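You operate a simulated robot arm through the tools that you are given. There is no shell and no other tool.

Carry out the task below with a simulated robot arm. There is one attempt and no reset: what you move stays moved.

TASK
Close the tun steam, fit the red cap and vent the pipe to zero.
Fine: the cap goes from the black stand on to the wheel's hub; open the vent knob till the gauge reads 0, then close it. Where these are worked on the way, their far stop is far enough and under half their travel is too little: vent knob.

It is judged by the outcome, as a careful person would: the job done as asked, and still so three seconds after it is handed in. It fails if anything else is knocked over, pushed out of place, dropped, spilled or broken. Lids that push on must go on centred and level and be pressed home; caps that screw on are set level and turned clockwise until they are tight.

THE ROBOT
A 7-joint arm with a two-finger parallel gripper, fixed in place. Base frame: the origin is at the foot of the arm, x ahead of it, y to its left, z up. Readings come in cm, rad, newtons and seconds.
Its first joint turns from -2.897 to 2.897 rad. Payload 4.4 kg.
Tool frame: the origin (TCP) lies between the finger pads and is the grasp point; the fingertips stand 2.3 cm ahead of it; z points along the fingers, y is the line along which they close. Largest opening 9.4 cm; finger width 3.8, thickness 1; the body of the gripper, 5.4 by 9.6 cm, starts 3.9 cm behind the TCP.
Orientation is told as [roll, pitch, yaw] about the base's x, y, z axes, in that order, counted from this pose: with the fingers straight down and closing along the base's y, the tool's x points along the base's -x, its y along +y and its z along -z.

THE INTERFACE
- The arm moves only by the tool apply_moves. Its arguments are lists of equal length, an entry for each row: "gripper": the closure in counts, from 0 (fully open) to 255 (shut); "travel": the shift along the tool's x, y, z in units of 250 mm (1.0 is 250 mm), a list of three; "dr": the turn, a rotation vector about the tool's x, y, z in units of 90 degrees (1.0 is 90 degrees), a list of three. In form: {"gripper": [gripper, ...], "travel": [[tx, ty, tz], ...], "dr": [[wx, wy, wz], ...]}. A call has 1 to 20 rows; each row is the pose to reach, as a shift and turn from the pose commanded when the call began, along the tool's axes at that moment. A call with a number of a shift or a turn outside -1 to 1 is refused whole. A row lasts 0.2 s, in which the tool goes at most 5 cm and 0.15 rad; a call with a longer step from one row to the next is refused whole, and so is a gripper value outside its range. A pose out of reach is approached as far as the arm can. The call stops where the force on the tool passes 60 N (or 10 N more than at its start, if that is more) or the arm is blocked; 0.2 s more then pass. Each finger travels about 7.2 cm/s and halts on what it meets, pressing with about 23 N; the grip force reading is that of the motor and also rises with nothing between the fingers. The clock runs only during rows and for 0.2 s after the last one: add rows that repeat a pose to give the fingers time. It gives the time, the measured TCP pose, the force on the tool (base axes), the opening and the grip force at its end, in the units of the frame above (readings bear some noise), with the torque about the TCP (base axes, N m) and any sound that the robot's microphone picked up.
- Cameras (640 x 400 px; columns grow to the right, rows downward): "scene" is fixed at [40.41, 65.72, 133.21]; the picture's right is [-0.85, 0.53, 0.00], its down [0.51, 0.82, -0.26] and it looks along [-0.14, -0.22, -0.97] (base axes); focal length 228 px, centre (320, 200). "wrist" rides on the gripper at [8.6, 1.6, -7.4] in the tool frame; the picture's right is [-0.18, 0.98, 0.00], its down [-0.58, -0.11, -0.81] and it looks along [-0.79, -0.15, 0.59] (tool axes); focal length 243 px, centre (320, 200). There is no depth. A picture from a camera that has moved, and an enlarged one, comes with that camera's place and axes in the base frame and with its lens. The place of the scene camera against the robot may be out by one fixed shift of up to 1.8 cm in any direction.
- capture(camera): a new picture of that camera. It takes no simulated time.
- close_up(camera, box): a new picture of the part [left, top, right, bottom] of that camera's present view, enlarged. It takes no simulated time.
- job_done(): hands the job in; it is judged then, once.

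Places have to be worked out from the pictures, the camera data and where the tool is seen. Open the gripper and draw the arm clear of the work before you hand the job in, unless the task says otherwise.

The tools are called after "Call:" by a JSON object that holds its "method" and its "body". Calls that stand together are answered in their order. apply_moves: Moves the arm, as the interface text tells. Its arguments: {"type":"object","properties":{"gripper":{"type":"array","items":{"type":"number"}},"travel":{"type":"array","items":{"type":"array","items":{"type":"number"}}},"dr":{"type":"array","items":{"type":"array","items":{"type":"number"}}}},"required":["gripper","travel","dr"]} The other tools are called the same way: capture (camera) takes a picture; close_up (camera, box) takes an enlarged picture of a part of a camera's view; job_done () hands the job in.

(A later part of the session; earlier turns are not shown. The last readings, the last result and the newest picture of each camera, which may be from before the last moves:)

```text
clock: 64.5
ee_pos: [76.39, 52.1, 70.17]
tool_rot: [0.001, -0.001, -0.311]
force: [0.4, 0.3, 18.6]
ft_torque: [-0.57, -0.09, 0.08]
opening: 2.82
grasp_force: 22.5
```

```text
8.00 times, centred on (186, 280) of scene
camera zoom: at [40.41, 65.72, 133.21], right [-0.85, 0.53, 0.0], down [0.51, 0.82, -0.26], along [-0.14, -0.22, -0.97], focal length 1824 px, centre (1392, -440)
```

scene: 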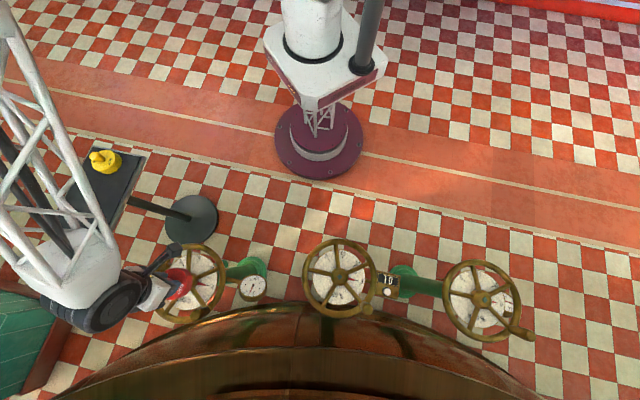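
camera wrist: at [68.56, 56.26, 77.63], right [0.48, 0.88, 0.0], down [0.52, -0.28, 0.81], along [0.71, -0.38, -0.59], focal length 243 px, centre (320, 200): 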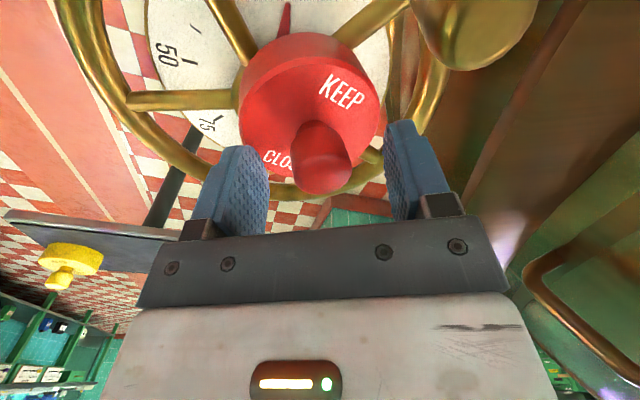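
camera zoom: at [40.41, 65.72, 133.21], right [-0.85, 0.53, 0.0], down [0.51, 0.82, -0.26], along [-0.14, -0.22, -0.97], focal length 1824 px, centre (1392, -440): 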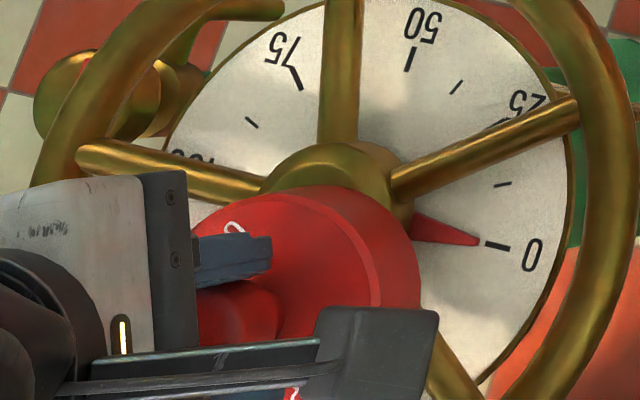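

The knob is gripped and the cap squared in the closing plane. I'll lift slowly with tiny speed changes.

Call:
{"method": "apply_moves", "body": {"gripper": [255, 255, 255, 255, 255, 255, 255, 255, 255, 255], "travel": [[0, 0, -0.003], [0, 0, -0.008], [0, 0, -0.014], [0, 0, -0.022], [0, 0, -0.03], [0, 0, -0.038], [0, 0, -0.046], [0, 0, -0.053], [0, 0, -0.058], [0, 0, -0.06]], "dr": [[0, 0, 0], [0, 0, 0], [0, 0, 0], [0, 0, 0], [0, 0, 0], [0, 0, 0], [0, 0, 0], [0, 0, 0], [0, 0, 0], [0, 0, 0]]}}

Call:
{"method": "close_up", "body": {"camera": "wrist", "box": [192, 20, 448, 220]}}

Call:
{"method": "close_up", "body": {"camera": "scene", "box": [146, 255, 226, 305]}}

```text
clock: 66.7
ee_pos: [76.31, 52.27, 71.71]
tool_rot: [0.001, -0.002, -0.312]
force: [0.0, 0.4, -0.9]
ft_torque: [-0.04, -0.01, 0.05]
opening: 2.74
grasp_force: 22.7
```

```text
2.00 times, centred on (320, 120) of wrist
camera zoom: at [68.5, 56.37, 79.16], right [0.48, 0.88, 0.0], down [0.52, -0.28, 0.81], along [0.71, -0.38, -0.59], focal length 485 px, centre (320, 360)
```

zoom: 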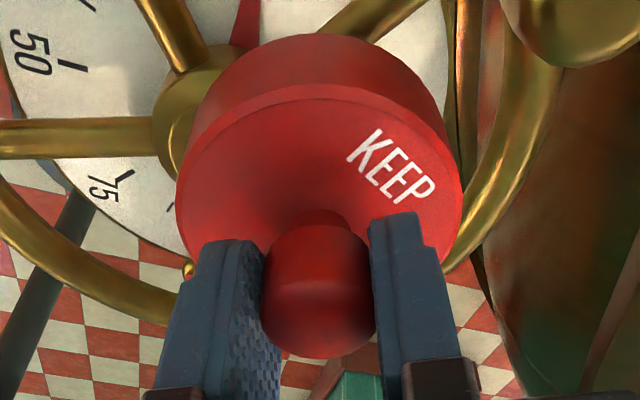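

```text
8.00 times, centred on (186, 280) of scene
camera zoom: at [40.41, 65.72, 133.21], right [-0.85, 0.53, 0.0], down [0.51, 0.82, -0.26], along [-0.14, -0.22, -0.97], focal length 1824 px, centre (1392, -440)
```

zoom: 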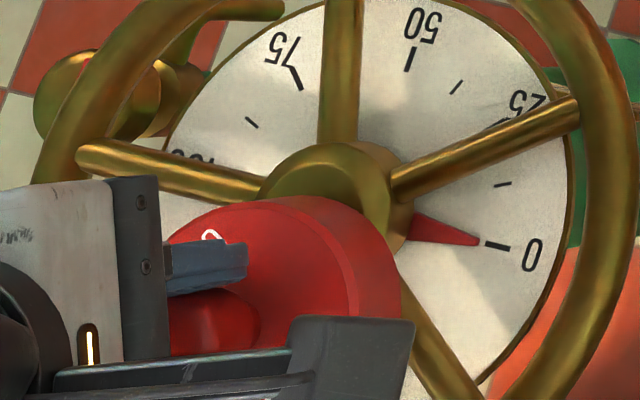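

The cap is held nearly upright again with its bottom at z≈65.6. I'll raise 6 mm and move gently so the TCP is over the hub at (74.96, 49.47).

Call:
{"method": "apply_moves", "body": {"gripper": [255, 255, 255, 255, 255, 255, 255, 255, 255, 255, 255], "travel": [[0, 0, -0.006], [0, 0, -0.014], [0, 0, -0.02], [0.0009, -0.008, -0.023], [0.0027, -0.024, -0.024], [0.005, -0.044, -0.024], [0.0077, -0.068, -0.024], [0.01, -0.088, -0.024], [0.0118, -0.104, -0.024], [0.0127, -0.114, -0.024], [0.0136, -0.12, -0.024]], "dr": [[0, 0, 0], [0, 0, 0], [0, 0, 0], [0, 0, 0], [0, 0, 0], [0, 0, 0], [0, 0, 0], [0, 0, 0], [0, 0, 0], [0, 0, 0], [0, 0, 0]]}}

Call:
{"method": "close_up", "body": {"camera": "wrist", "box": [192, 0, 448, 200]}}

Call:
{"method": "close_up", "body": {"camera": "scene", "box": [146, 240, 226, 290]}}

```text
clock: 69.1
ee_pos: [75.09, 49.39, 72.46]
tool_rot: [0.002, -0.002, -0.31]
force: [-0.7, 0.9, -0.1]
ft_torque: [0.0, 0.03, -0.02]
opening: 2.75
grasp_force: 22.9
```

```text
2.00 times, centred on (320, 100) of wrist
camera zoom: at [67.21, 53.53, 79.73], right [0.48, 0.88, 0.0], down [0.52, -0.28, 0.81], along [0.71, -0.38, -0.59], focal length 485 px, centre (320, 400)
```

zoom: 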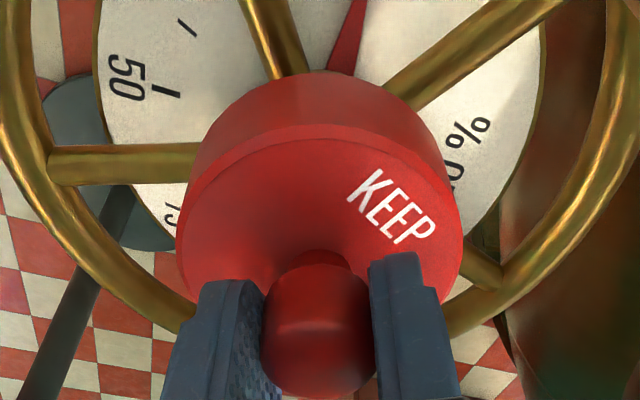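

```text
8.00 times, centred on (186, 265) of scene
camera zoom: at [40.41, 65.72, 133.21], right [-0.85, 0.53, 0.0], down [0.51, 0.82, -0.26], along [-0.14, -0.22, -0.97], focal length 1824 px, centre (1392, -320)
```

zoom: 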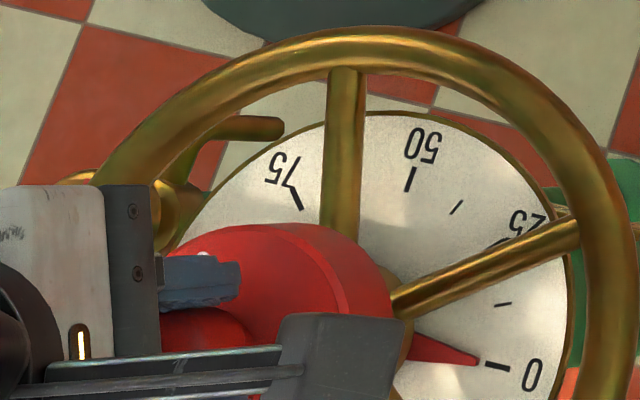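

Height-independent sideways sightings put the hub at (75.0, 49.46), while the cap centre is about 2 mm short in x. I'll shift +2 mm in x and lower 1.2 cm gently.

Call:
{"method": "apply_moves", "body": {"gripper": [255, 255, 255, 255, 255, 255, 255, 255, 255, 255], "travel": [[-0.003, 0.001, 0.003], [-0.006, 0.002, 0.008], [-0.0076, 0.0024, 0.014], [-0.0076, 0.0024, 0.02], [-0.0076, 0.0024, 0.026], [-0.0076, 0.0024, 0.032], [-0.0076, 0.0024, 0.037], [-0.0076, 0.0024, 0.042], [-0.0076, 0.0024, 0.046], [-0.0076, 0.0024, 0.048]], "dr": [[0, 0, 0], [0, 0, 0], [0, 0, 0], [0, 0, 0], [0, 0, 0], [0, 0, 0], [0, 0, 0], [0, 0, 0], [0, 0, 0], [0, 0, 0]]}}

Call:
{"method": "close_up", "body": {"camera": "wrist", "box": [192, 0, 448, 200]}}

Call:
{"method": "close_up", "body": {"camera": "scene", "box": [146, 240, 226, 290]}}

```text
clock: 71.3
ee_pos: [75.36, 49.47, 71.06]
tool_rot: [0.003, -0.002, -0.31]
force: [0.0, -0.2, -2.0]
ft_torque: [0.03, 0.02, 0.04]
opening: 2.71
grasp_force: 22.7
```

```text
2.00 times, centred on (320, 100) of wrist
camera zoom: at [67.45, 53.53, 78.43], right [0.48, 0.88, 0.0], down [0.52, -0.28, 0.81], along [0.71, -0.38, -0.59], focal length 485 px, centre (320, 400)
```

zoom: 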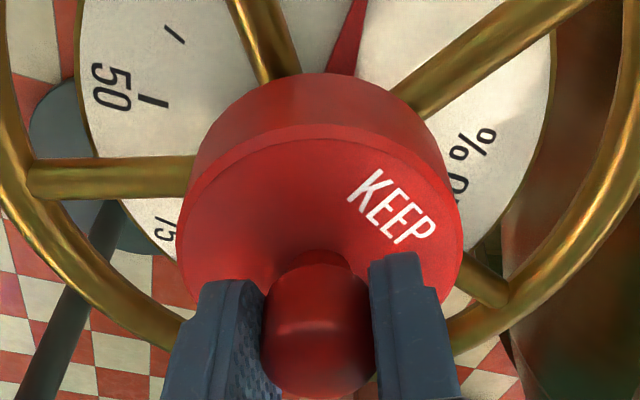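

```text
8.00 times, centred on (186, 265) of scene
camera zoom: at [40.41, 65.72, 133.21], right [-0.85, 0.53, 0.0], down [0.51, 0.82, -0.26], along [-0.14, -0.22, -0.97], focal length 1824 px, centre (1392, -320)
```

zoom: 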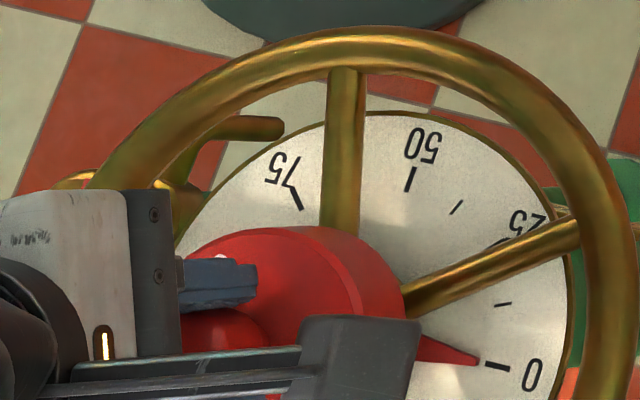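

Still free (no contact). I'll zoom tighter in the scene view to check the skirt's outline against the spokes before going lower.

Call:
{"method": "close_up", "body": {"camera": "scene", "box": [166, 260, 206, 285]}}

Call:
{"method": "close_up", "body": {"camera": "wrist", "box": [256, 20, 384, 100]}}

```text
16.00 times, centred on (186, 272) of scene
camera zoom: at [40.41, 65.72, 133.21], right [-0.85, 0.53, 0.0], down [0.51, 0.82, -0.26], along [-0.14, -0.22, -0.97], focal length 3649 px, centre (2464, -960)
```

zoom: 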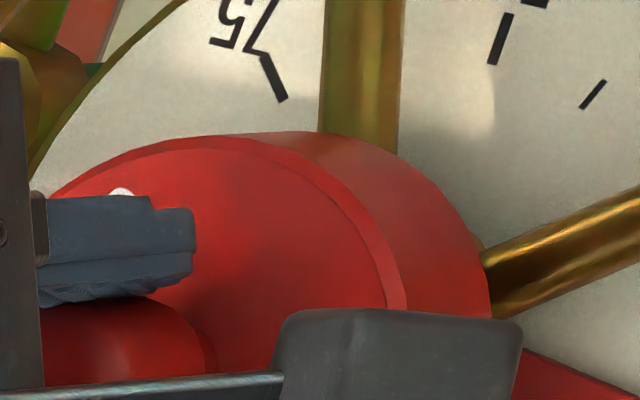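

```text
5.00 times, centred on (320, 60) of wrist
camera zoom: at [67.45, 53.53, 78.43], right [0.48, 0.88, 0.0], down [0.52, -0.28, 0.81], along [0.71, -0.38, -0.59], focal length 1213 px, centre (320, 900)
```

zoom: 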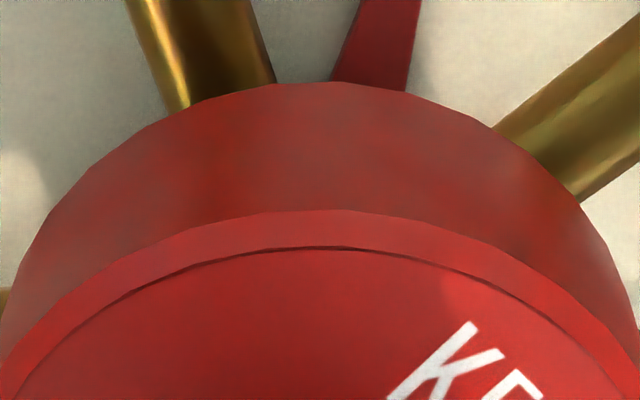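

Wrist and scene both suggest a slight further shift of about (+1, +1.2) mm. I apply it and lower 6 mm very slowly, watching for first contact.

Call:
{"method": "apply_moves", "body": {"gripper": [255, 255, 255, 255, 255, 255, 255, 255], "travel": [[-0.001, 0.003, 0.002], [-0.0023, 0.0058, 0.005], [-0.0023, 0.0058, 0.008], [-0.0023, 0.0058, 0.011], [-0.0023, 0.0058, 0.014], [-0.0023, 0.0058, 0.017], [-0.0023, 0.0058, 0.02], [-0.0023, 0.0058, 0.023]], "dr": [[0, 0, 0], [0, 0, 0], [0, 0, 0], [0, 0, 0], [0, 0, 0], [0, 0, 0], [0, 0, 0], [0, 0, 0]]}}

Call:
{"method": "close_up", "body": {"camera": "wrist", "box": [192, 0, 448, 200]}}

```text
clock: 73.1
ee_pos: [75.36, 49.73, 70.56]
tool_rot: [0.003, -0.002, -0.311]
force: [-0.1, 0.3, -1.2]
ft_torque: [-0.02, 0.01, -0.02]
opening: 2.72
grasp_force: 22.6
```

```text
2.00 times, centred on (320, 100) of wrist
camera zoom: at [67.6, 53.73, 77.91], right [0.48, 0.88, 0.0], down [0.52, -0.28, 0.81], along [0.71, -0.38, -0.59], focal length 485 px, centre (320, 400)
```

zoom: 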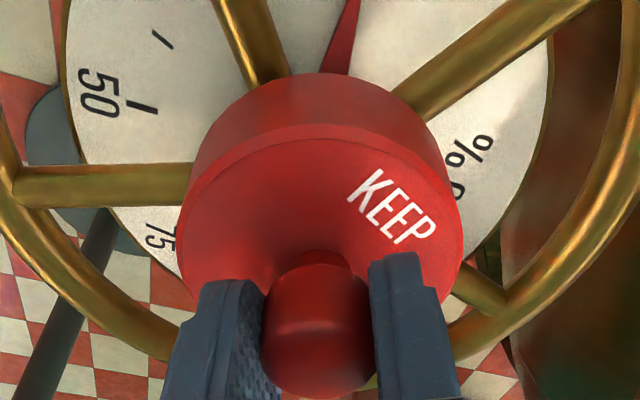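

Cross-checking all sideways sightings gives the hub at (75.08, 49.55), and the cap is within about 1–2 mm of that. I'll keep lowering in tiny steps.

Call:
{"method": "apply_moves", "body": {"gripper": [255, 255, 255, 255, 255, 255], "travel": [[0.002, 0, 0.003], [0.003, 0, 0.006], [0.003, -0.001, 0.009], [0.003, -0.001, 0.012], [0.003, -0.001, 0.015], [0.003, -0.001, 0.018]], "dr": [[0, 0, 0], [0, 0, 0], [0, 0, 0], [0, 0, 0], [0, 0, 0], [0, 0, 0]]}}

Call:
{"method": "close_up", "body": {"camera": "wrist", "box": [192, 0, 448, 200]}}

```text
clock: 74.5
ee_pos: [75.34, 49.67, 70.18]
tool_rot: [0.002, -0.002, -0.309]
force: [1.1, -0.4, -1.2]
ft_torque: [0.02, -0.02, 0.03]
opening: 2.75
grasp_force: 22.5
```

```text
2.00 times, centred on (320, 100) of wrist
camera zoom: at [67.51, 53.72, 77.47], right [0.48, 0.88, 0.0], down [0.52, -0.28, 0.81], along [0.71, -0.38, -0.59], focal length 485 px, centre (320, 400)
```

zoom: 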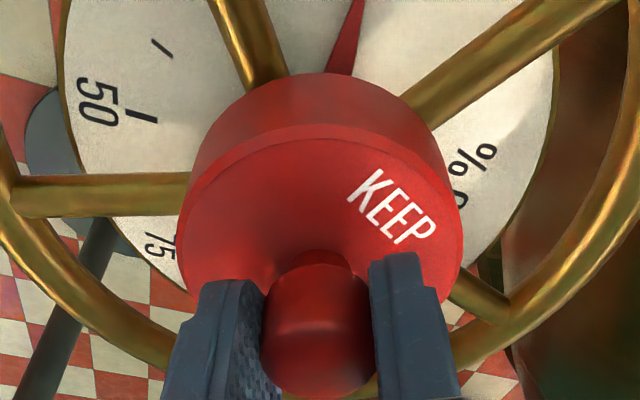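

Still no contact; I continue down in small steps.

Call:
{"method": "apply_moves", "body": {"gripper": [255, 255, 255, 255, 255, 255], "travel": [[0, 0, 0.003], [0, 0, 0.006], [0, 0, 0.009], [0, 0, 0.012], [0, 0, 0.015], [0, 0, 0.018]], "dr": [[0, 0, 0], [0, 0, 0], [0, 0, 0], [0, 0, 0], [0, 0, 0], [0, 0, 0]]}}

Call:
{"method": "close_up", "body": {"camera": "wrist", "box": [192, 0, 448, 200]}}

Call:
{"method": "close_up", "body": {"camera": "scene", "box": [166, 260, 206, 285]}}

```text
clock: 75.9
ee_pos: [75.27, 49.6, 69.71]
tool_rot: [0.002, -0.002, -0.31]
force: [1.5, -1.0, 2.4]
ft_torque: [-0.15, -0.16, 0.02]
opening: 2.71
grasp_force: 23.1
```

```text
2.00 times, centred on (320, 100) of wrist
camera zoom: at [67.47, 53.76, 77.09], right [0.48, 0.88, 0.0], down [0.52, -0.28, 0.81], along [0.71, -0.38, -0.59], focal length 485 px, centre (320, 400)
```

zoom: 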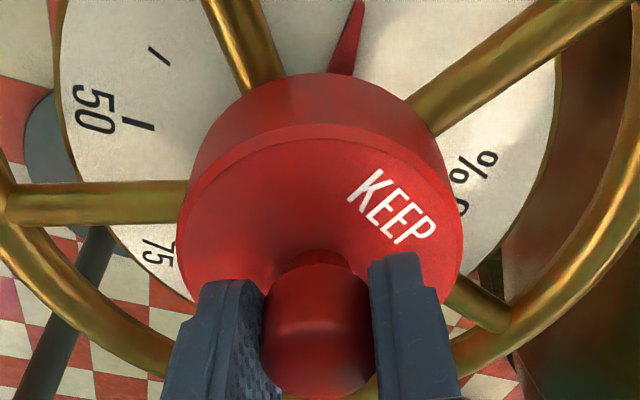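

```text
16.00 times, centred on (186, 272) of scene
camera zoom: at [40.41, 65.72, 133.21], right [-0.85, 0.53, 0.0], down [0.51, 0.82, -0.26], along [-0.14, -0.22, -0.97], focal length 3649 px, centre (2464, -960)
```

zoom: 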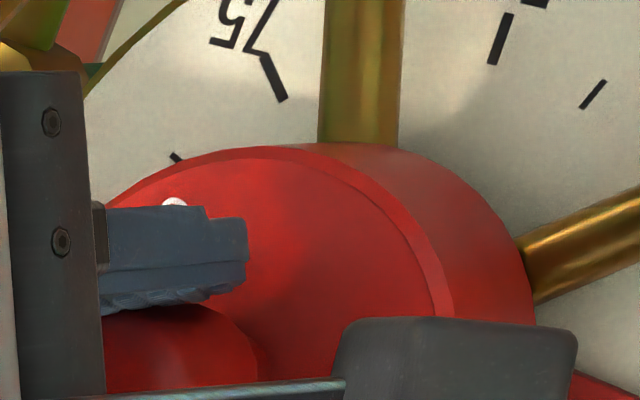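

First light contact (fz up about 4 N), with a small sideways push toward (+x, −y). I'll follow that push by about 1 mm and lower another 1–1.5 mm, reading the forces.

Call:
{"method": "apply_moves", "body": {"gripper": [255, 255, 255, 255], "travel": [[-0.002, -0.001, 0.0], [-0.004, -0.0015, 0.002], [-0.004, -0.0015, 0.004], [-0.004, -0.0015, 0.006]], "dr": [[0, 0, 0], [0, 0, 0], [0, 0, 0], [0, 0, 0]]}}

Call:
{"method": "close_up", "body": {"camera": "wrist", "box": [192, 0, 448, 200]}}

```text
clock: 76.9
ee_pos: [75.45, 49.49, 69.58]
tool_rot: [0.003, -0.005, -0.311]
force: [-4.3, 1.9, 20.5]
ft_torque: [-0.05, 0.02, -0.02]
opening: 2.75
grasp_force: 23.1
```

```text
2.00 times, centred on (320, 100) of wrist
camera zoom: at [67.56, 53.7, 76.92], right [0.48, 0.88, 0.0], down [0.52, -0.28, 0.81], along [0.71, -0.38, -0.59], focal length 485 px, centre (320, 400)
```

zoom: 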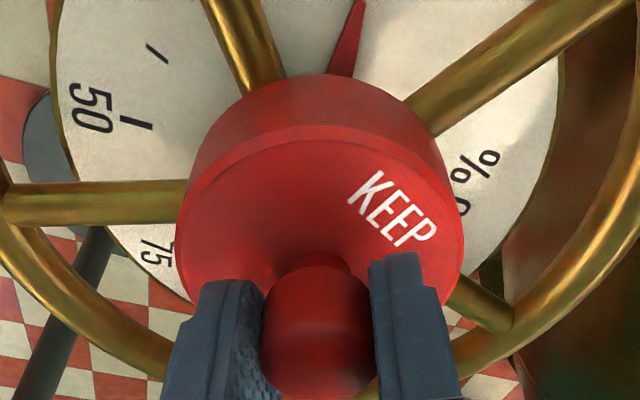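

Now 20 N of nearly pure vertical force with almost zero torque, so the cap is bearing symmetrically on the hub. I'll ease the sideways shift back half, and let the fingers slide down the knob until their tips bear on the disc to press it.

Call:
{"method": "apply_moves", "body": {"gripper": [255, 255, 255, 255, 255, 255, 255, 255, 255, 255], "travel": [[0.002, 0.0007, 0.002], [0.002, 0.0007, 0.005], [0.002, 0.0007, 0.008], [0.002, 0.0007, 0.011], [0.002, 0.0007, 0.014], [0.002, 0.0007, 0.017], [0.002, 0.0007, 0.02], [0.002, 0.0007, 0.023], [0.002, 0.0007, 0.026], [0.002, 0.0007, 0.028]], "dr": [[0, 0, 0], [0, 0, 0], [0, 0, 0], [0, 0, 0], [0, 0, 0], [0, 0, 0], [0, 0, 0], [0, 0, 0], [0, 0, 0], [0, 0, 0]]}}

Call:
{"method": "close_up", "body": {"camera": "wrist", "box": [192, 0, 448, 200]}}

Call:
{"method": "close_up", "body": {"camera": "scene", "box": [166, 260, 206, 285]}}

```text
clock: 79.1
ee_pos: [75.28, 49.54, 68.85]
tool_rot: [0.001, -0.001, -0.311]
force: [0.4, -1.0, 20.0]
ft_torque: [-0.1, 0.03, -0.03]
opening: 2.73
grasp_force: 23.9
```

```text
2.00 times, centred on (320, 100) of wrist
camera zoom: at [67.5, 53.66, 76.19], right [0.48, 0.88, 0.0], down [0.52, -0.28, 0.81], along [0.71, -0.38, -0.59], focal length 485 px, centre (320, 400)
```

zoom: 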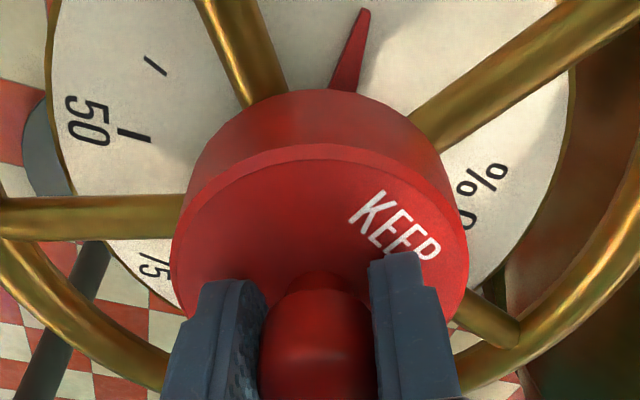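

```text
16.00 times, centred on (186, 272) of scene
camera zoom: at [40.41, 65.72, 133.21], right [-0.85, 0.53, 0.0], down [0.51, 0.82, -0.26], along [-0.14, -0.22, -0.97], focal length 3649 px, centre (2464, -960)
```

zoom: 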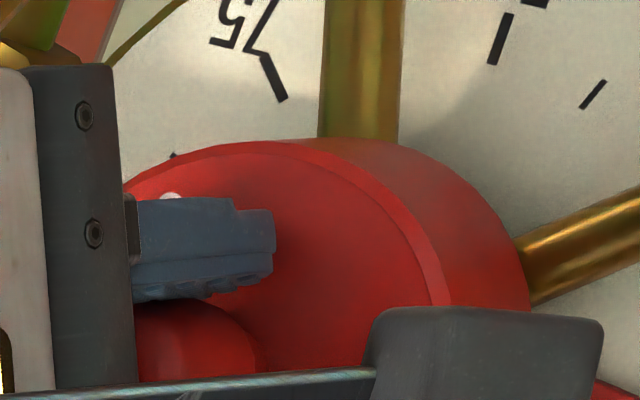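

The fingers slid down with a steady 20 N, and the cap stayed put and upright. I'll go on until the tips bear on the disc and press up towards 60 N.

Call:
{"method": "apply_moves", "body": {"gripper": [255, 255, 255, 255, 255, 255, 255, 255, 255, 255, 255, 255], "travel": [[0, 0, 0.003], [0, 0, 0.006], [0, 0, 0.009], [0, 0, 0.012], [0, 0, 0.014], [0, 0, 0.016], [0, 0, 0.018], [0, 0, 0.02], [0, 0, 0.022], [0, 0, 0.024], [0, 0, 0.026], [0, 0, 0.028]], "dr": [[0, 0, 0], [0, 0, 0], [0, 0, 0], [0, 0, 0], [0, 0, 0], [0, 0, 0], [0, 0, 0], [0, 0, 0], [0, 0, 0], [0, 0, 0], [0, 0, 0], [0, 0, 0]]}}

Call:
{"method": "close_up", "body": {"camera": "wrist", "box": [192, 0, 448, 200]}}

Call:
{"method": "close_up", "body": {"camera": "scene", "box": [166, 260, 206, 285]}}

```text
clock: 80.3
ee_pos: [75.45, 49.7, 68.71]
tool_rot: [0.003, -0.004, -0.308]
force: [0.6, -0.8, 6.7]
ft_torque: [-0.13, 0.13, 0.02]
opening: 2.75
grasp_force: 23.0
stopped in row 6: the force on the tool passed its limit at 63 N (the readings are from after the stop); the commanded pose is now the measured one
```

```text
2.00 times, centred on (320, 100) of wrist
camera zoom: at [67.59, 53.76, 76.1], right [0.47, 0.88, 0.0], down [0.52, -0.28, 0.81], along [0.71, -0.38, -0.59], focal length 485 px, centre (320, 400)
```

zoom: 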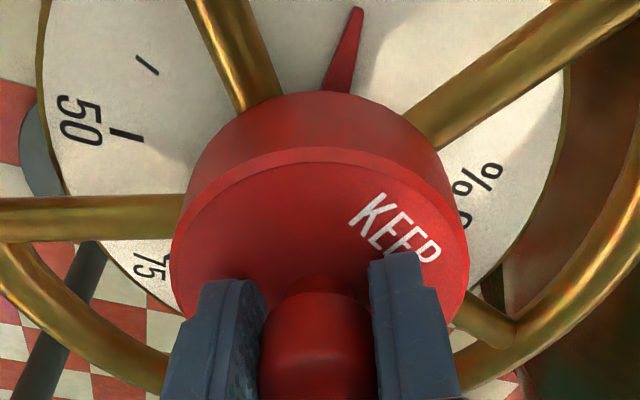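

```text
16.00 times, centred on (186, 272) of scene
camera zoom: at [40.41, 65.72, 133.21], right [-0.85, 0.53, 0.0], down [0.51, 0.82, -0.26], along [-0.14, -0.22, -0.97], focal length 3649 px, centre (2464, -960)
```

zoom: 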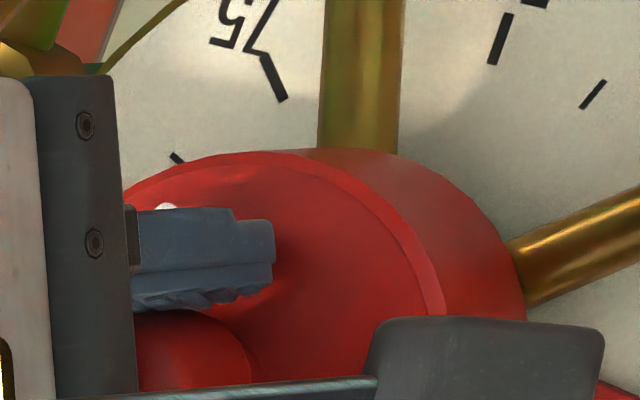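

The cap bears symmetrically but hasn't dropped; its bottom sits right at hub-top/chamfer level. I'll re-centre by about 1.5 mm and do a gentle wiggle: small lateral circle plus a slow clockwise twist (the closing direction) under light pressure, to help it drop over the hub.

Call:
{"method": "apply_moves", "body": {"gripper": [255, 255, 255, 255, 255, 255, 255, 255, 255, 255, 255], "travel": [[0.0005, -0.003, -0.001], [0.001, -0.006, 0.001], [0.001, -0.006, 0.004], [0.005, -0.006, 0.005], [0.003, -0.003, 0.005], [0.001, -0.001, 0.005], [-0.002, -0.003, 0.005], [-0.004, -0.006, 0.005], [-0.002, -0.009, 0.005], [0.001, -0.01, 0.005], [0.001, -0.006, 0.006]], "dr": [[0, 0, 0], [0, 0, 0.02], [0, 0, 0.05], [0, 0, 0.08], [0, 0, 0.11], [0, 0, 0.14], [0, 0, 0.17], [0, 0, 0.2], [0, 0, 0.23], [0, 0, 0.26], [0, 0, 0.29]]}}

Call:
{"method": "close_up", "body": {"camera": "wrist", "box": [192, 0, 448, 200]}}

Call:
{"method": "close_up", "body": {"camera": "scene", "box": [146, 240, 226, 290]}}

```text
clock: 82.7
ee_pos: [75.48, 49.62, 68.67]
tool_rot: [0.009, -0.003, -0.748]
force: [-0.1, -0.5, 6.2]
ft_torque: [-0.11, 0.15, 0.04]
opening: 2.73
grasp_force: 23.3
stopped in row 11: the force on the tool passed its limit at 62 N (the readings are from after the stop); the commanded pose is now the measured one
```

```text
2.00 times, centred on (320, 100) of wrist
camera zoom: at [70.11, 56.47, 76.13], right [0.8, 0.6, 0.01], down [0.35, -0.48, 0.81], along [0.49, -0.64, -0.59], focal length 485 px, centre (320, 400)
```

zoom: 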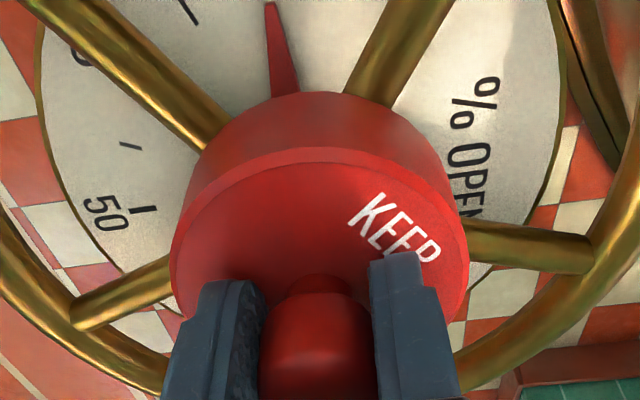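

```text
8.00 times, centred on (186, 265) of scene
camera zoom: at [40.41, 65.72, 133.21], right [-0.85, 0.53, 0.0], down [0.51, 0.82, -0.26], along [-0.14, -0.22, -0.97], focal length 1824 px, centre (1392, -320)
```

zoom: 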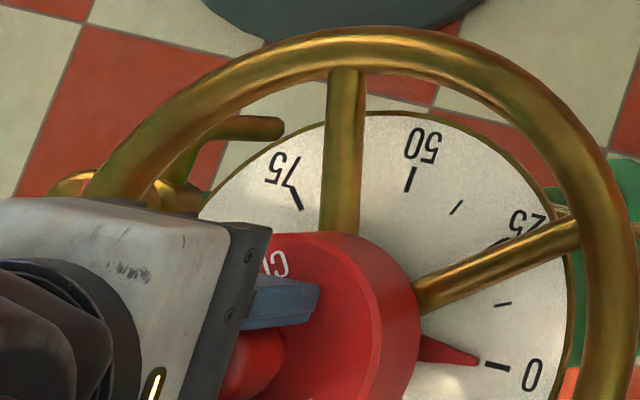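

Still no drop at 60 N, so I need to know what the cap's underside looks like. I'll lift it gently, carry it to clear space and tip it sideways (closing axis vertical, so the pads bear the weight) so that the scene camera can see underneath.

Call:
{"method": "apply_moves", "body": {"gripper": [255, 255, 255, 255, 255, 255, 255, 255, 255, 255, 255, 255, 255, 255, 255, 255, 255, 255, 255, 255], "travel": [[0, 0, -0.004], [0, 0, -0.012], [0, 0, -0.024], [0, 0, -0.04], [0, 0, -0.06], [0, 0, -0.084], [0, 0, -0.112], [0, 0, -0.144], [0, 0, -0.18], [0, 0, -0.22], [0, 0, -0.26], [0, 0, -0.3], [0, 0, -0.34], [0, 0, -0.38], [0, 0, -0.416], [0, 0, -0.448], [0, 0, -0.476], [0, 0, -0.496], [0, 0, -0.508], [0, 0, -0.516]], "dr": [[0, 0, 0], [0, 0, 0], [0, 0, -0.01], [0, 0, -0.03], [0, 0, -0.06], [0, 0, -0.1], [0, 0, -0.15], [0, 0, -0.2], [0, 0, -0.25], [0, 0, -0.3], [0, 0, -0.35], [0, 0, -0.4], [0, 0, -0.45], [0, 0, -0.5], [0, 0, -0.55], [0, 0, -0.6], [0, 0, -0.64], [0, 0, -0.67], [0, 0, -0.69], [0, 0, -0.7]]}}

Call:
{"method": "capture", "body": {"camera": "wrist"}}

Call:
{"method": "close_up", "body": {"camera": "scene", "box": [130, 220, 290, 320]}}

```text
clock: 86.9
ee_pos: [75.4, 49.47, 81.56]
tool_rot: [0.0, -0.007, 0.356]
force: [-0.5, -0.4, -1.1]
ft_torque: [-0.04, 0.0, 0.02]
opening: 2.71
grasp_force: 22.4
```

```text
taken
camera wrist: at [66.6, 47.91, 88.89], right [-0.17, 0.99, 0.0], down [0.58, 0.1, 0.81], along [0.8, 0.14, -0.59], focal length 243 px, centre (320, 200)
```

wrist: 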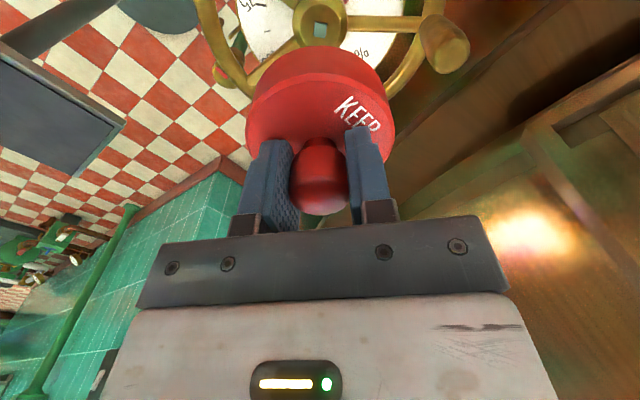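

```text
4.00 times, centred on (210, 270) of scene
camera zoom: at [40.41, 65.72, 133.21], right [-0.85, 0.53, 0.0], down [0.51, 0.82, -0.26], along [-0.14, -0.22, -0.97], focal length 912 px, centre (760, -80)
```

zoom: 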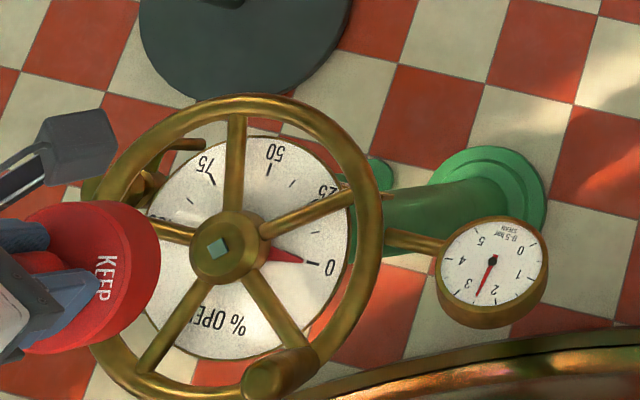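

Wheel still reads 0 and the cap is secure. I carry it gently toward open space near (60, 33, 100).

Call:
{"method": "apply_moves", "body": {"gripper": [255, 255, 255, 255, 255, 255, 255, 255, 255, 255, 255, 255, 255, 255, 255, 255, 255, 255, 255, 255], "travel": [[0.0056, -0.0028, -0.0052], [0.0168, -0.0085, -0.0155], [0.0328, -0.0165, -0.0303], [0.0552, -0.0278, -0.0511], [0.0824, -0.0415, -0.0762], [0.116, -0.0584, -0.1073], [0.1544, -0.0778, -0.1428], [0.1984, -0.0999, -0.1835], [0.248, -0.1249, -0.2294], [0.3032, -0.1527, -0.2805], [0.3584, -0.1805, -0.3315], [0.4136, -0.2084, -0.3826], [0.4688, -0.2362, -0.4336], [0.524, -0.264, -0.4847], [0.5792, -0.2918, -0.5358], [0.6288, -0.3168, -0.5816], [0.6728, -0.3389, -0.6223], [0.712, -0.3587, -0.6586], [0.7424, -0.374, -0.6867], [0.7584, -0.382, -0.7015]], "dr": [[0, 0, 0], [0, 0, 0], [0, 0, 0], [0, 0, 0], [0, 0, 0], [0, 0, 0], [0, 0, 0], [0, 0, 0], [0, 0, 0], [0, 0, 0], [0, 0, 0], [0, 0, 0], [0, 0, 0], [0, 0, 0], [0, 0, 0], [0, 0, 0], [0, 0, 0], [0, 0, 0], [0, 0, 0], [0, 0, 0]]}}

Call:
{"method": "capture", "body": {"camera": "wrist"}}

Call:
{"method": "capture", "body": {"camera": "scene"}}

```text
clock: 91.1
ee_pos: [60.9, 33.82, 98.93]
tool_rot: [-0.001, -0.006, 0.355]
force: [-0.5, 0.8, -1.3]
ft_torque: [0.01, 0.04, 0.02]
opening: 2.73
grasp_force: 23.5
```

```text
taken
camera wrist: at [52.1, 32.27, 106.3], right [-0.17, 0.99, 0.0], down [0.58, 0.1, 0.81], along [0.8, 0.14, -0.59], focal length 243 px, centre (320, 200)
```

wrist: 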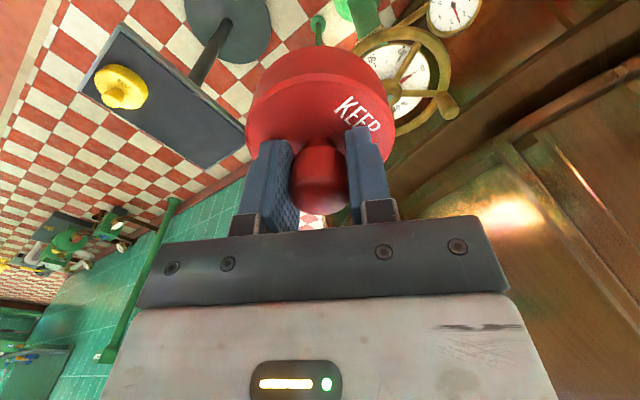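

```text
taken
```

scene: 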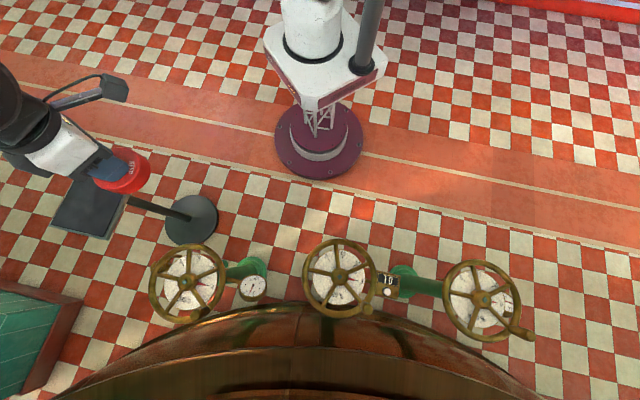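

Held well. Now I tip the tool slowly (first 45°) toward the scene camera.

Call:
{"method": "apply_moves", "body": {"gripper": [255, 255, 255, 255, 255, 255, 255, 255, 255, 255, 255, 255, 255, 255], "travel": [[0, 0, 0], [0, 0, 0], [0, 0, 0], [0, 0, 0], [0, 0, 0], [0, 0, 0], [0, 0, 0], [0, 0, 0], [0, 0, 0], [0, 0, 0], [0, 0, 0], [0, 0, 0], [0, 0, 0], [0, 0, 0]], "dr": [[-0.008, 0, 0], [-0.024, 0, 0], [-0.05, 0, 0], [-0.085, 0, 0], [-0.125, 0, 0], [-0.17, 0, 0], [-0.215, 0, 0], [-0.26, 0, 0], [-0.305, 0, 0], [-0.35, 0, 0], [-0.39, 0, 0], [-0.425, 0, 0], [-0.45, 0, 0], [-0.465, 0, 0]]}}

Call:
{"method": "capture", "body": {"camera": "wrist"}}

Call:
{"method": "capture", "body": {"camera": "scene"}}

```text
clock: 94.1
ee_pos: [60.77, 34.02, 98.99]
tool_rot: [0.733, -0.005, 0.355]
force: [0.3, -0.4, -1.4]
ft_torque: [-0.02, -0.01, -0.01]
opening: 2.69
grasp_force: 23.2
```

```text
taken
camera wrist: at [53.9, 27.27, 105.51], right [-0.09, 0.75, 0.66], down [0.76, -0.38, 0.53], along [0.65, 0.54, -0.53], focal length 243 px, centre (320, 200)
```

wrist: 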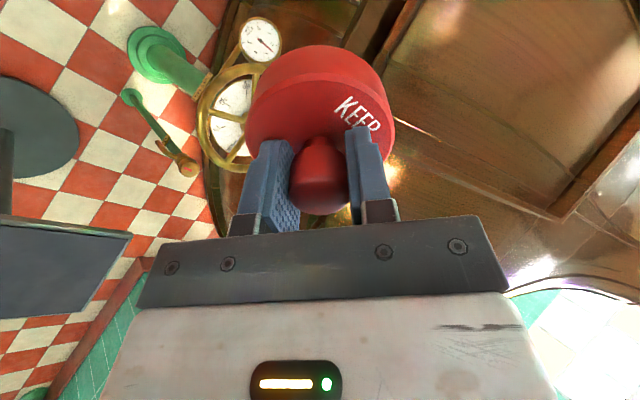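

```text
taken
```

scene: 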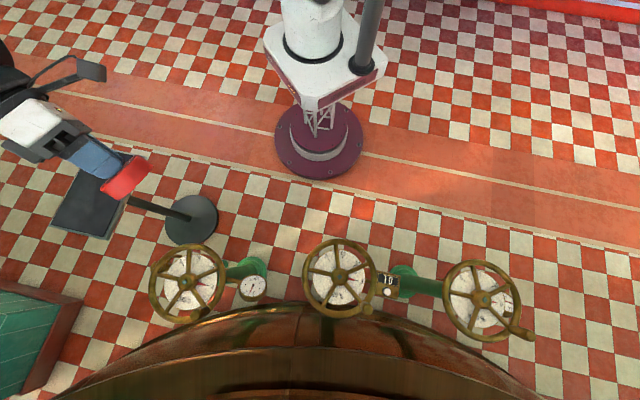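

Grip is firm. I'll tip a further 45–50° so the underside faces the scene camera.

Call:
{"method": "apply_moves", "body": {"gripper": [255, 255, 255, 255, 255, 255, 255, 255, 255, 255, 255, 255, 255, 255, 255], "travel": [[0, 0, 0], [0, 0, 0], [0, 0, 0], [0, 0, 0], [0, 0, 0], [0, 0, 0], [0, 0, 0], [0, 0, 0], [0, 0, 0], [0, 0, 0], [0, 0, 0], [0, 0, 0], [0, 0, 0], [0, 0, 0], [0, 0, 0]], "dr": [[-0.008, 0, 0], [-0.024, 0, 0], [-0.05, 0, 0], [-0.085, 0, 0], [-0.125, 0, 0], [-0.17, 0, 0], [-0.215, 0, 0], [-0.26, 0, 0], [-0.305, 0, 0], [-0.35, 0, 0], [-0.395, 0, 0], [-0.44, 0, 0], [-0.475, 0, 0], [-0.5, 0, 0], [-0.515, 0, 0]]}}

Call:
{"method": "capture", "body": {"camera": "scene"}}

Call:
{"method": "close_up", "body": {"camera": "scene", "box": [84, 150, 164, 200]}}

Call:
{"method": "close_up", "body": {"camera": "wrist", "box": [192, 0, 448, 200]}}

```text
clock: 97.3
ee_pos: [60.81, 33.82, 99.07]
tool_rot: [1.541, -0.007, 0.353]
force: [-0.2, -0.2, -1.4]
ft_torque: [-0.07, -0.03, -0.01]
opening: 2.72
grasp_force: 22.9
```

```text
taken
```

scene: 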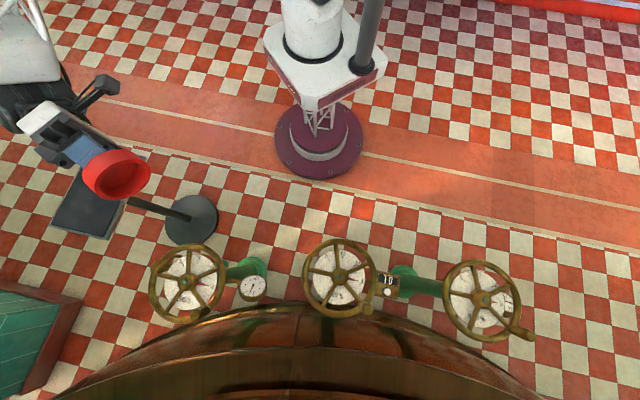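

```text
8.00 times, centred on (124, 175) of scene
camera zoom: at [40.41, 65.72, 133.21], right [-0.85, 0.53, 0.0], down [0.51, 0.82, -0.26], along [-0.14, -0.22, -0.97], focal length 1824 px, centre (1888, 400)
```

zoom: 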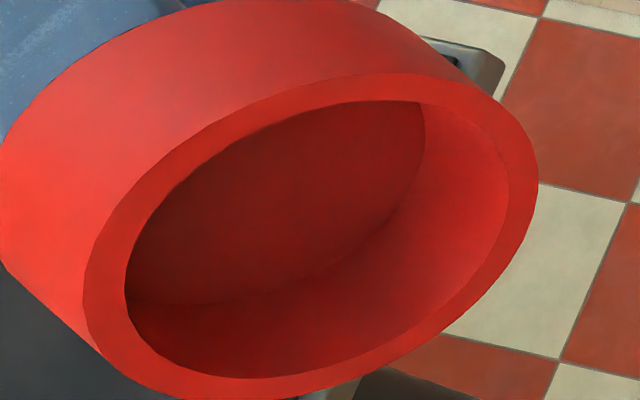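

```text
2.00 times, centred on (320, 100) of wrist
camera zoom: at [55.22, 23.8, 100.65], right [0.16, 0.09, 0.98], down [0.83, -0.56, -0.08], along [0.54, 0.83, -0.16], focal length 485 px, centre (320, 400)
```

zoom: 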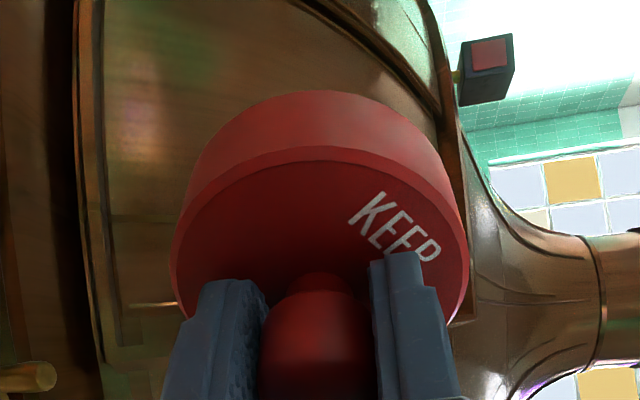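

The underside is clear now: a plain hollow cup, bore about 6.5 cm, about 2.2 cm deep. So it fits loosely over the 4.9 cm hub and simply sits down on the spokes, meaning it had been home. It was disturbed when I opened the fingers while still pressing on the disc. I'll tip it back upright slowly and refit it, easing the pressure off before releasing.

Call:
{"method": "apply_moves", "body": {"gripper": [255, 255, 255, 255, 255, 255, 255, 255, 255, 255, 255, 255, 255, 255, 255, 255, 255, 255, 255, 255], "travel": [[0, 0, 0], [0, 0, 0], [0, 0, 0], [0, 0, 0], [0, 0, 0], [0, 0, 0], [0, 0, 0], [0, 0, 0], [0, 0, 0], [0, 0, 0], [0, 0, 0], [0, 0, 0], [0, 0, 0], [0, 0, 0], [0, 0, 0], [0, 0, 0], [0, 0, 0], [0, 0, 0], [0, 0, 0], [0, 0, 0]], "dr": [[0.008, 0, 0], [0.024, 0, 0], [0.05, 0, 0], [0.085, 0, 0], [0.13, 0, 0], [0.18, 0, 0], [0.235, 0, 0], [0.29, 0, 0], [0.345, 0, 0], [0.4, 0, 0], [0.455, 0, 0], [0.51, 0, 0], [0.565, 0, 0], [0.62, 0, 0], [0.675, 0, 0], [0.73, 0, 0], [0.785, 0, 0], [0.835, 0, 0], [0.88, 0, 0], [0.92, 0, 0]]}}

Call:
{"method": "apply_moves", "body": {"gripper": [255, 255, 255, 255, 255, 255], "travel": [[0, 0, 0], [0, 0, 0], [0, 0, 0], [0, 0, 0], [0, 0, 0], [0, 0, 0]], "dr": [[0.02, 0, 0], [0.04, 0.001, 0], [0.052, 0.003, 0], [0.058, 0.004, 0], [0.061, 0.0045, 0], [0.061, 0.0045, 0]]}}

Call:
{"method": "capture", "body": {"camera": "wrist"}}

```text
clock: 101.5
ee_pos: [60.82, 33.91, 99.13]
tool_rot: [0.095, -0.007, 0.355]
force: [0.3, 0.8, -1.5]
ft_torque: [0.0, 0.01, 0.0]
opening: 2.69
grasp_force: 22.9
```

```text
clock: 102.9
ee_pos: [60.85, 33.9, 98.96]
tool_rot: [-0.003, 0.001, 0.354]
force: [-0.8, 1.1, -1.2]
ft_torque: [-0.03, 0.01, 0.0]
opening: 2.72
grasp_force: 22.9
```

```text
taken
camera wrist: at [52.11, 32.29, 106.34], right [-0.17, 0.99, 0.0], down [0.58, 0.1, 0.81], along [0.79, 0.14, -0.59], focal length 243 px, centre (320, 200)
```

wrist: 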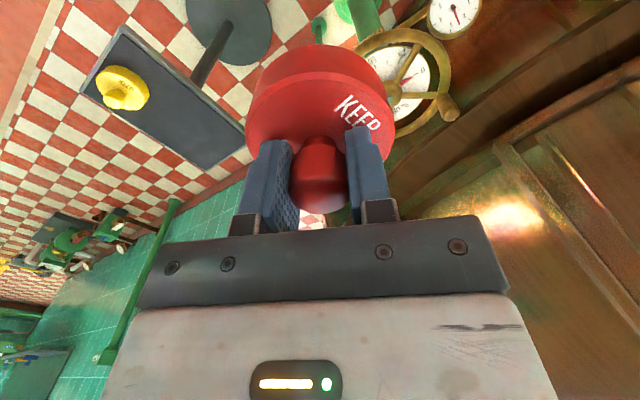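

The cap is upright and still held well. I carry it back toward the hub gently.

Call:
{"method": "apply_moves", "body": {"gripper": [255, 255, 255, 255, 255, 255, 255, 255, 255, 255, 255, 255, 255, 255, 255, 255, 255, 255, 255, 255], "travel": [[-0.0049, 0.0025, 0.0059], [-0.0146, 0.0075, 0.0175], [-0.0291, 0.0149, 0.035], [-0.0486, 0.0249, 0.0583], [-0.0729, 0.0373, 0.0875], [-0.1021, 0.0523, 0.1226], [-0.136, 0.0697, 0.1633], [-0.175, 0.0897, 0.21], [-0.2187, 0.1121, 0.2625], [-0.2673, 0.137, 0.3209], [-0.3183, 0.1631, 0.3822], [-0.3718, 0.1905, 0.4464], [-0.4252, 0.2179, 0.5105], [-0.4787, 0.2453, 0.5747], [-0.5322, 0.2727, 0.6389], [-0.5807, 0.2976, 0.6972], [-0.6245, 0.32, 0.7497], [-0.6609, 0.3387, 0.7934], [-0.6901, 0.3537, 0.8285], [-0.7095, 0.3636, 0.8518]], "dr": [[0, 0, 0], [0, 0, 0], [0, 0, 0], [0, 0, 0], [0, 0, 0], [0, 0, 0], [0, 0, 0], [0, 0, 0], [0, 0, 0], [0, 0, 0], [0, 0, 0], [0, 0, 0], [0, 0, 0], [0, 0, 0], [0, 0, 0], [0, 0, 0], [0, 0, 0], [0, 0, 0], [0, 0, 0], [0, 0, 0]]}}

Call:
{"method": "close_up", "body": {"camera": "wrist", "box": [192, 0, 448, 200]}}

Call:
{"method": "close_up", "body": {"camera": "scene", "box": [130, 230, 226, 290]}}

```text
clock: 107.1
ee_pos: [74.32, 48.44, 77.67]
tool_rot: [0.001, 0.0, 0.356]
force: [0.1, -0.5, -0.2]
ft_torque: [-0.01, -0.04, 0.0]
opening: 2.72
grasp_force: 22.7
```

```text
2.00 times, centred on (320, 100) of wrist
camera zoom: at [65.57, 46.93, 85.05], right [-0.17, 0.99, 0.0], down [0.58, 0.1, 0.81], along [0.79, 0.14, -0.59], focal length 485 px, centre (320, 400)
```

zoom: 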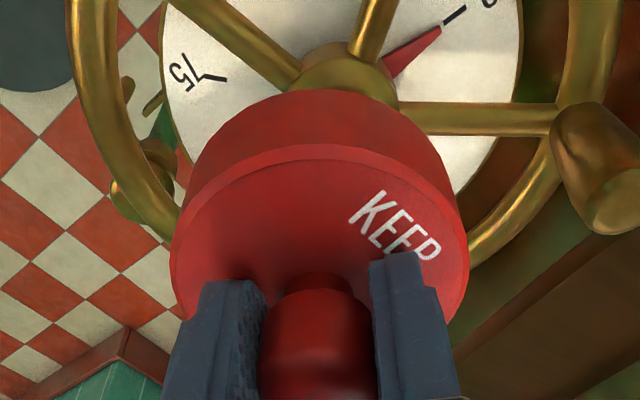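

```text
6.67 times, centred on (178, 260) of scene
camera zoom: at [40.41, 65.72, 133.21], right [-0.85, 0.53, 0.0], down [0.51, 0.82, -0.26], along [-0.14, -0.22, -0.97], focal length 1520 px, centre (1267, -200)
```

zoom: 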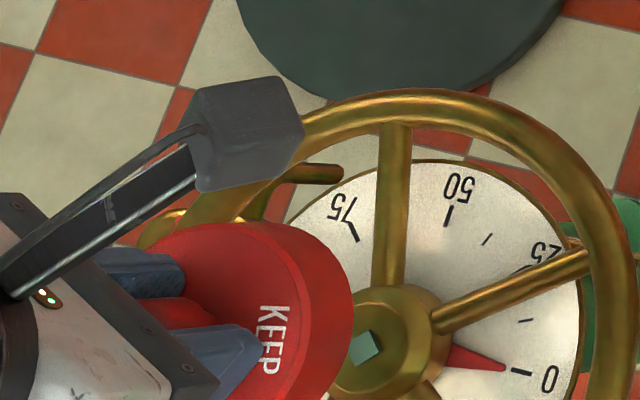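

The cap is well held and level. I shift over the hub centre and lower to just above the hub.

Call:
{"method": "apply_moves", "body": {"gripper": [255, 255, 255, 255, 255, 255, 255, 255, 255, 255, 255, 255, 255, 255, 255, 255, 255, 255], "travel": [[-0.002, 0.001, 0.004], [-0.007, 0.004, 0.012], [-0.015, 0.008, 0.024], [-0.025, 0.013, 0.04], [-0.035, 0.019, 0.06], [-0.044, 0.024, 0.084], [-0.05, 0.027, 0.112], [-0.053, 0.029, 0.14], [-0.053, 0.029, 0.168], [-0.053, 0.029, 0.196], [-0.053, 0.029, 0.224], [-0.053, 0.029, 0.248], [-0.053, 0.029, 0.268], [-0.053, 0.029, 0.284], [-0.053, 0.029, 0.296], [-0.053, 0.029, 0.304], [-0.053, 0.029, 0.31], [-0.053, 0.029, 0.314]], "dr": [[0, 0, 0], [0, 0, 0], [0, 0, 0], [0, 0, 0], [0, 0, 0], [0, 0, 0], [0, 0, 0], [0, 0, 0], [0, 0, 0], [0, 0, 0], [0, 0, 0], [0, 0, 0], [0, 0, 0], [0, 0, 0], [0, 0, 0], [0, 0, 0], [0, 0, 0], [0, 0, 0]]}}

Call:
{"method": "close_up", "body": {"camera": "wrist", "box": [192, 0, 448, 200]}}

Call:
{"method": "close_up", "body": {"camera": "scene", "box": [146, 240, 226, 290]}}

```text
clock: 110.9
ee_pos: [75.29, 49.7, 69.96]
tool_rot: [0.001, 0.002, 0.355]
force: [1.3, -0.3, -2.3]
ft_torque: [-0.02, 0.0, 0.02]
opening: 2.72
grasp_force: 22.8
```

```text
2.00 times, centred on (320, 100) of wrist
camera zoom: at [66.5, 48.14, 77.22], right [-0.17, 0.99, 0.0], down [0.58, 0.1, 0.81], along [0.79, 0.14, -0.59], focal length 485 px, centre (320, 400)
```

zoom: 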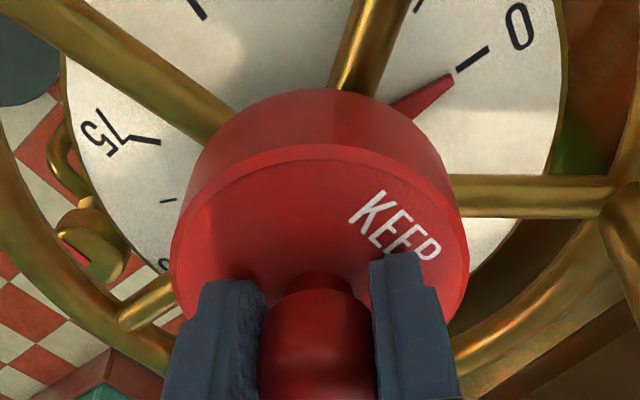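

```text
8.00 times, centred on (186, 265) of scene
camera zoom: at [40.41, 65.72, 133.21], right [-0.85, 0.53, 0.0], down [0.51, 0.82, -0.26], along [-0.14, -0.22, -0.97], focal length 1824 px, centre (1392, -320)
```

zoom: 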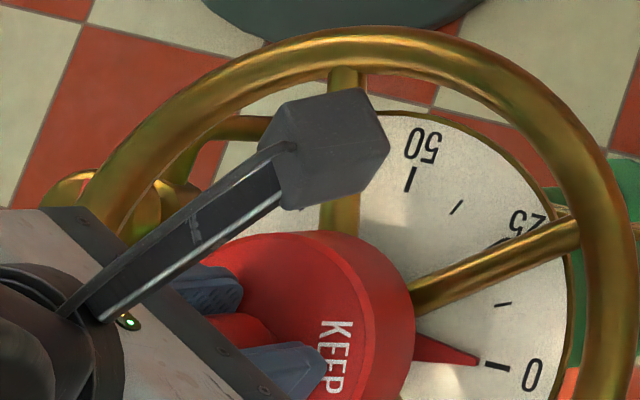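

Sideways alignment is within a millimetre by the spokes. I'll lower the last centimetre slowly to touch the spokes.

Call:
{"method": "apply_moves", "body": {"gripper": [255, 255, 255, 255, 255, 255, 255, 255, 255], "travel": [[0, 0, 0.003], [0, 0, 0.007], [0, 0, 0.011], [0, 0, 0.015], [0, 0, 0.019], [0, 0, 0.023], [0, 0, 0.027], [0, 0, 0.03], [0, 0, 0.033]], "dr": [[0, 0, 0], [0, 0, 0], [0, 0, 0], [0, 0, 0], [0, 0, 0], [0, 0, 0], [0, 0, 0], [0, 0, 0], [0, 0, 0]]}}

Call:
{"method": "close_up", "body": {"camera": "wrist", "box": [192, 0, 448, 200]}}

```text
clock: 112.9
ee_pos: [75.22, 49.73, 68.99]
tool_rot: [-0.001, 0.0, 0.355]
force: [0.3, -0.2, -0.4]
ft_torque: [-0.03, 0.0, -0.02]
opening: 2.72
grasp_force: 22.8
```

```text
2.00 times, centred on (320, 100) of wrist
camera zoom: at [66.5, 48.14, 76.39], right [-0.17, 0.99, 0.0], down [0.58, 0.1, 0.81], along [0.79, 0.14, -0.59], focal length 485 px, centre (320, 400)
```

zoom: 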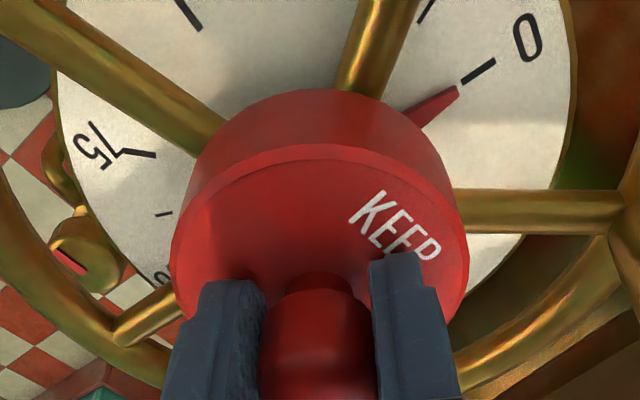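

Not touching yet. A little further, in finer steps.

Call:
{"method": "apply_moves", "body": {"gripper": [255, 255, 255, 255, 255, 255], "travel": [[0, 0, 0.0015], [0, 0, 0.003], [0, 0, 0.0045], [0, 0, 0.006], [0, 0, 0.0075], [0, 0, 0.009]], "dr": [[0, 0, 0], [0, 0, 0], [0, 0, 0], [0, 0, 0], [0, 0, 0], [0, 0, 0]]}}

```text
clock: 114.3
ee_pos: [75.22, 49.69, 68.93]
tool_rot: [0.0, -0.001, 0.355]
force: [-0.5, -0.6, 0.1]
ft_torque: [0.03, -0.02, 0.06]
opening: 2.73
grasp_force: 23.2
```

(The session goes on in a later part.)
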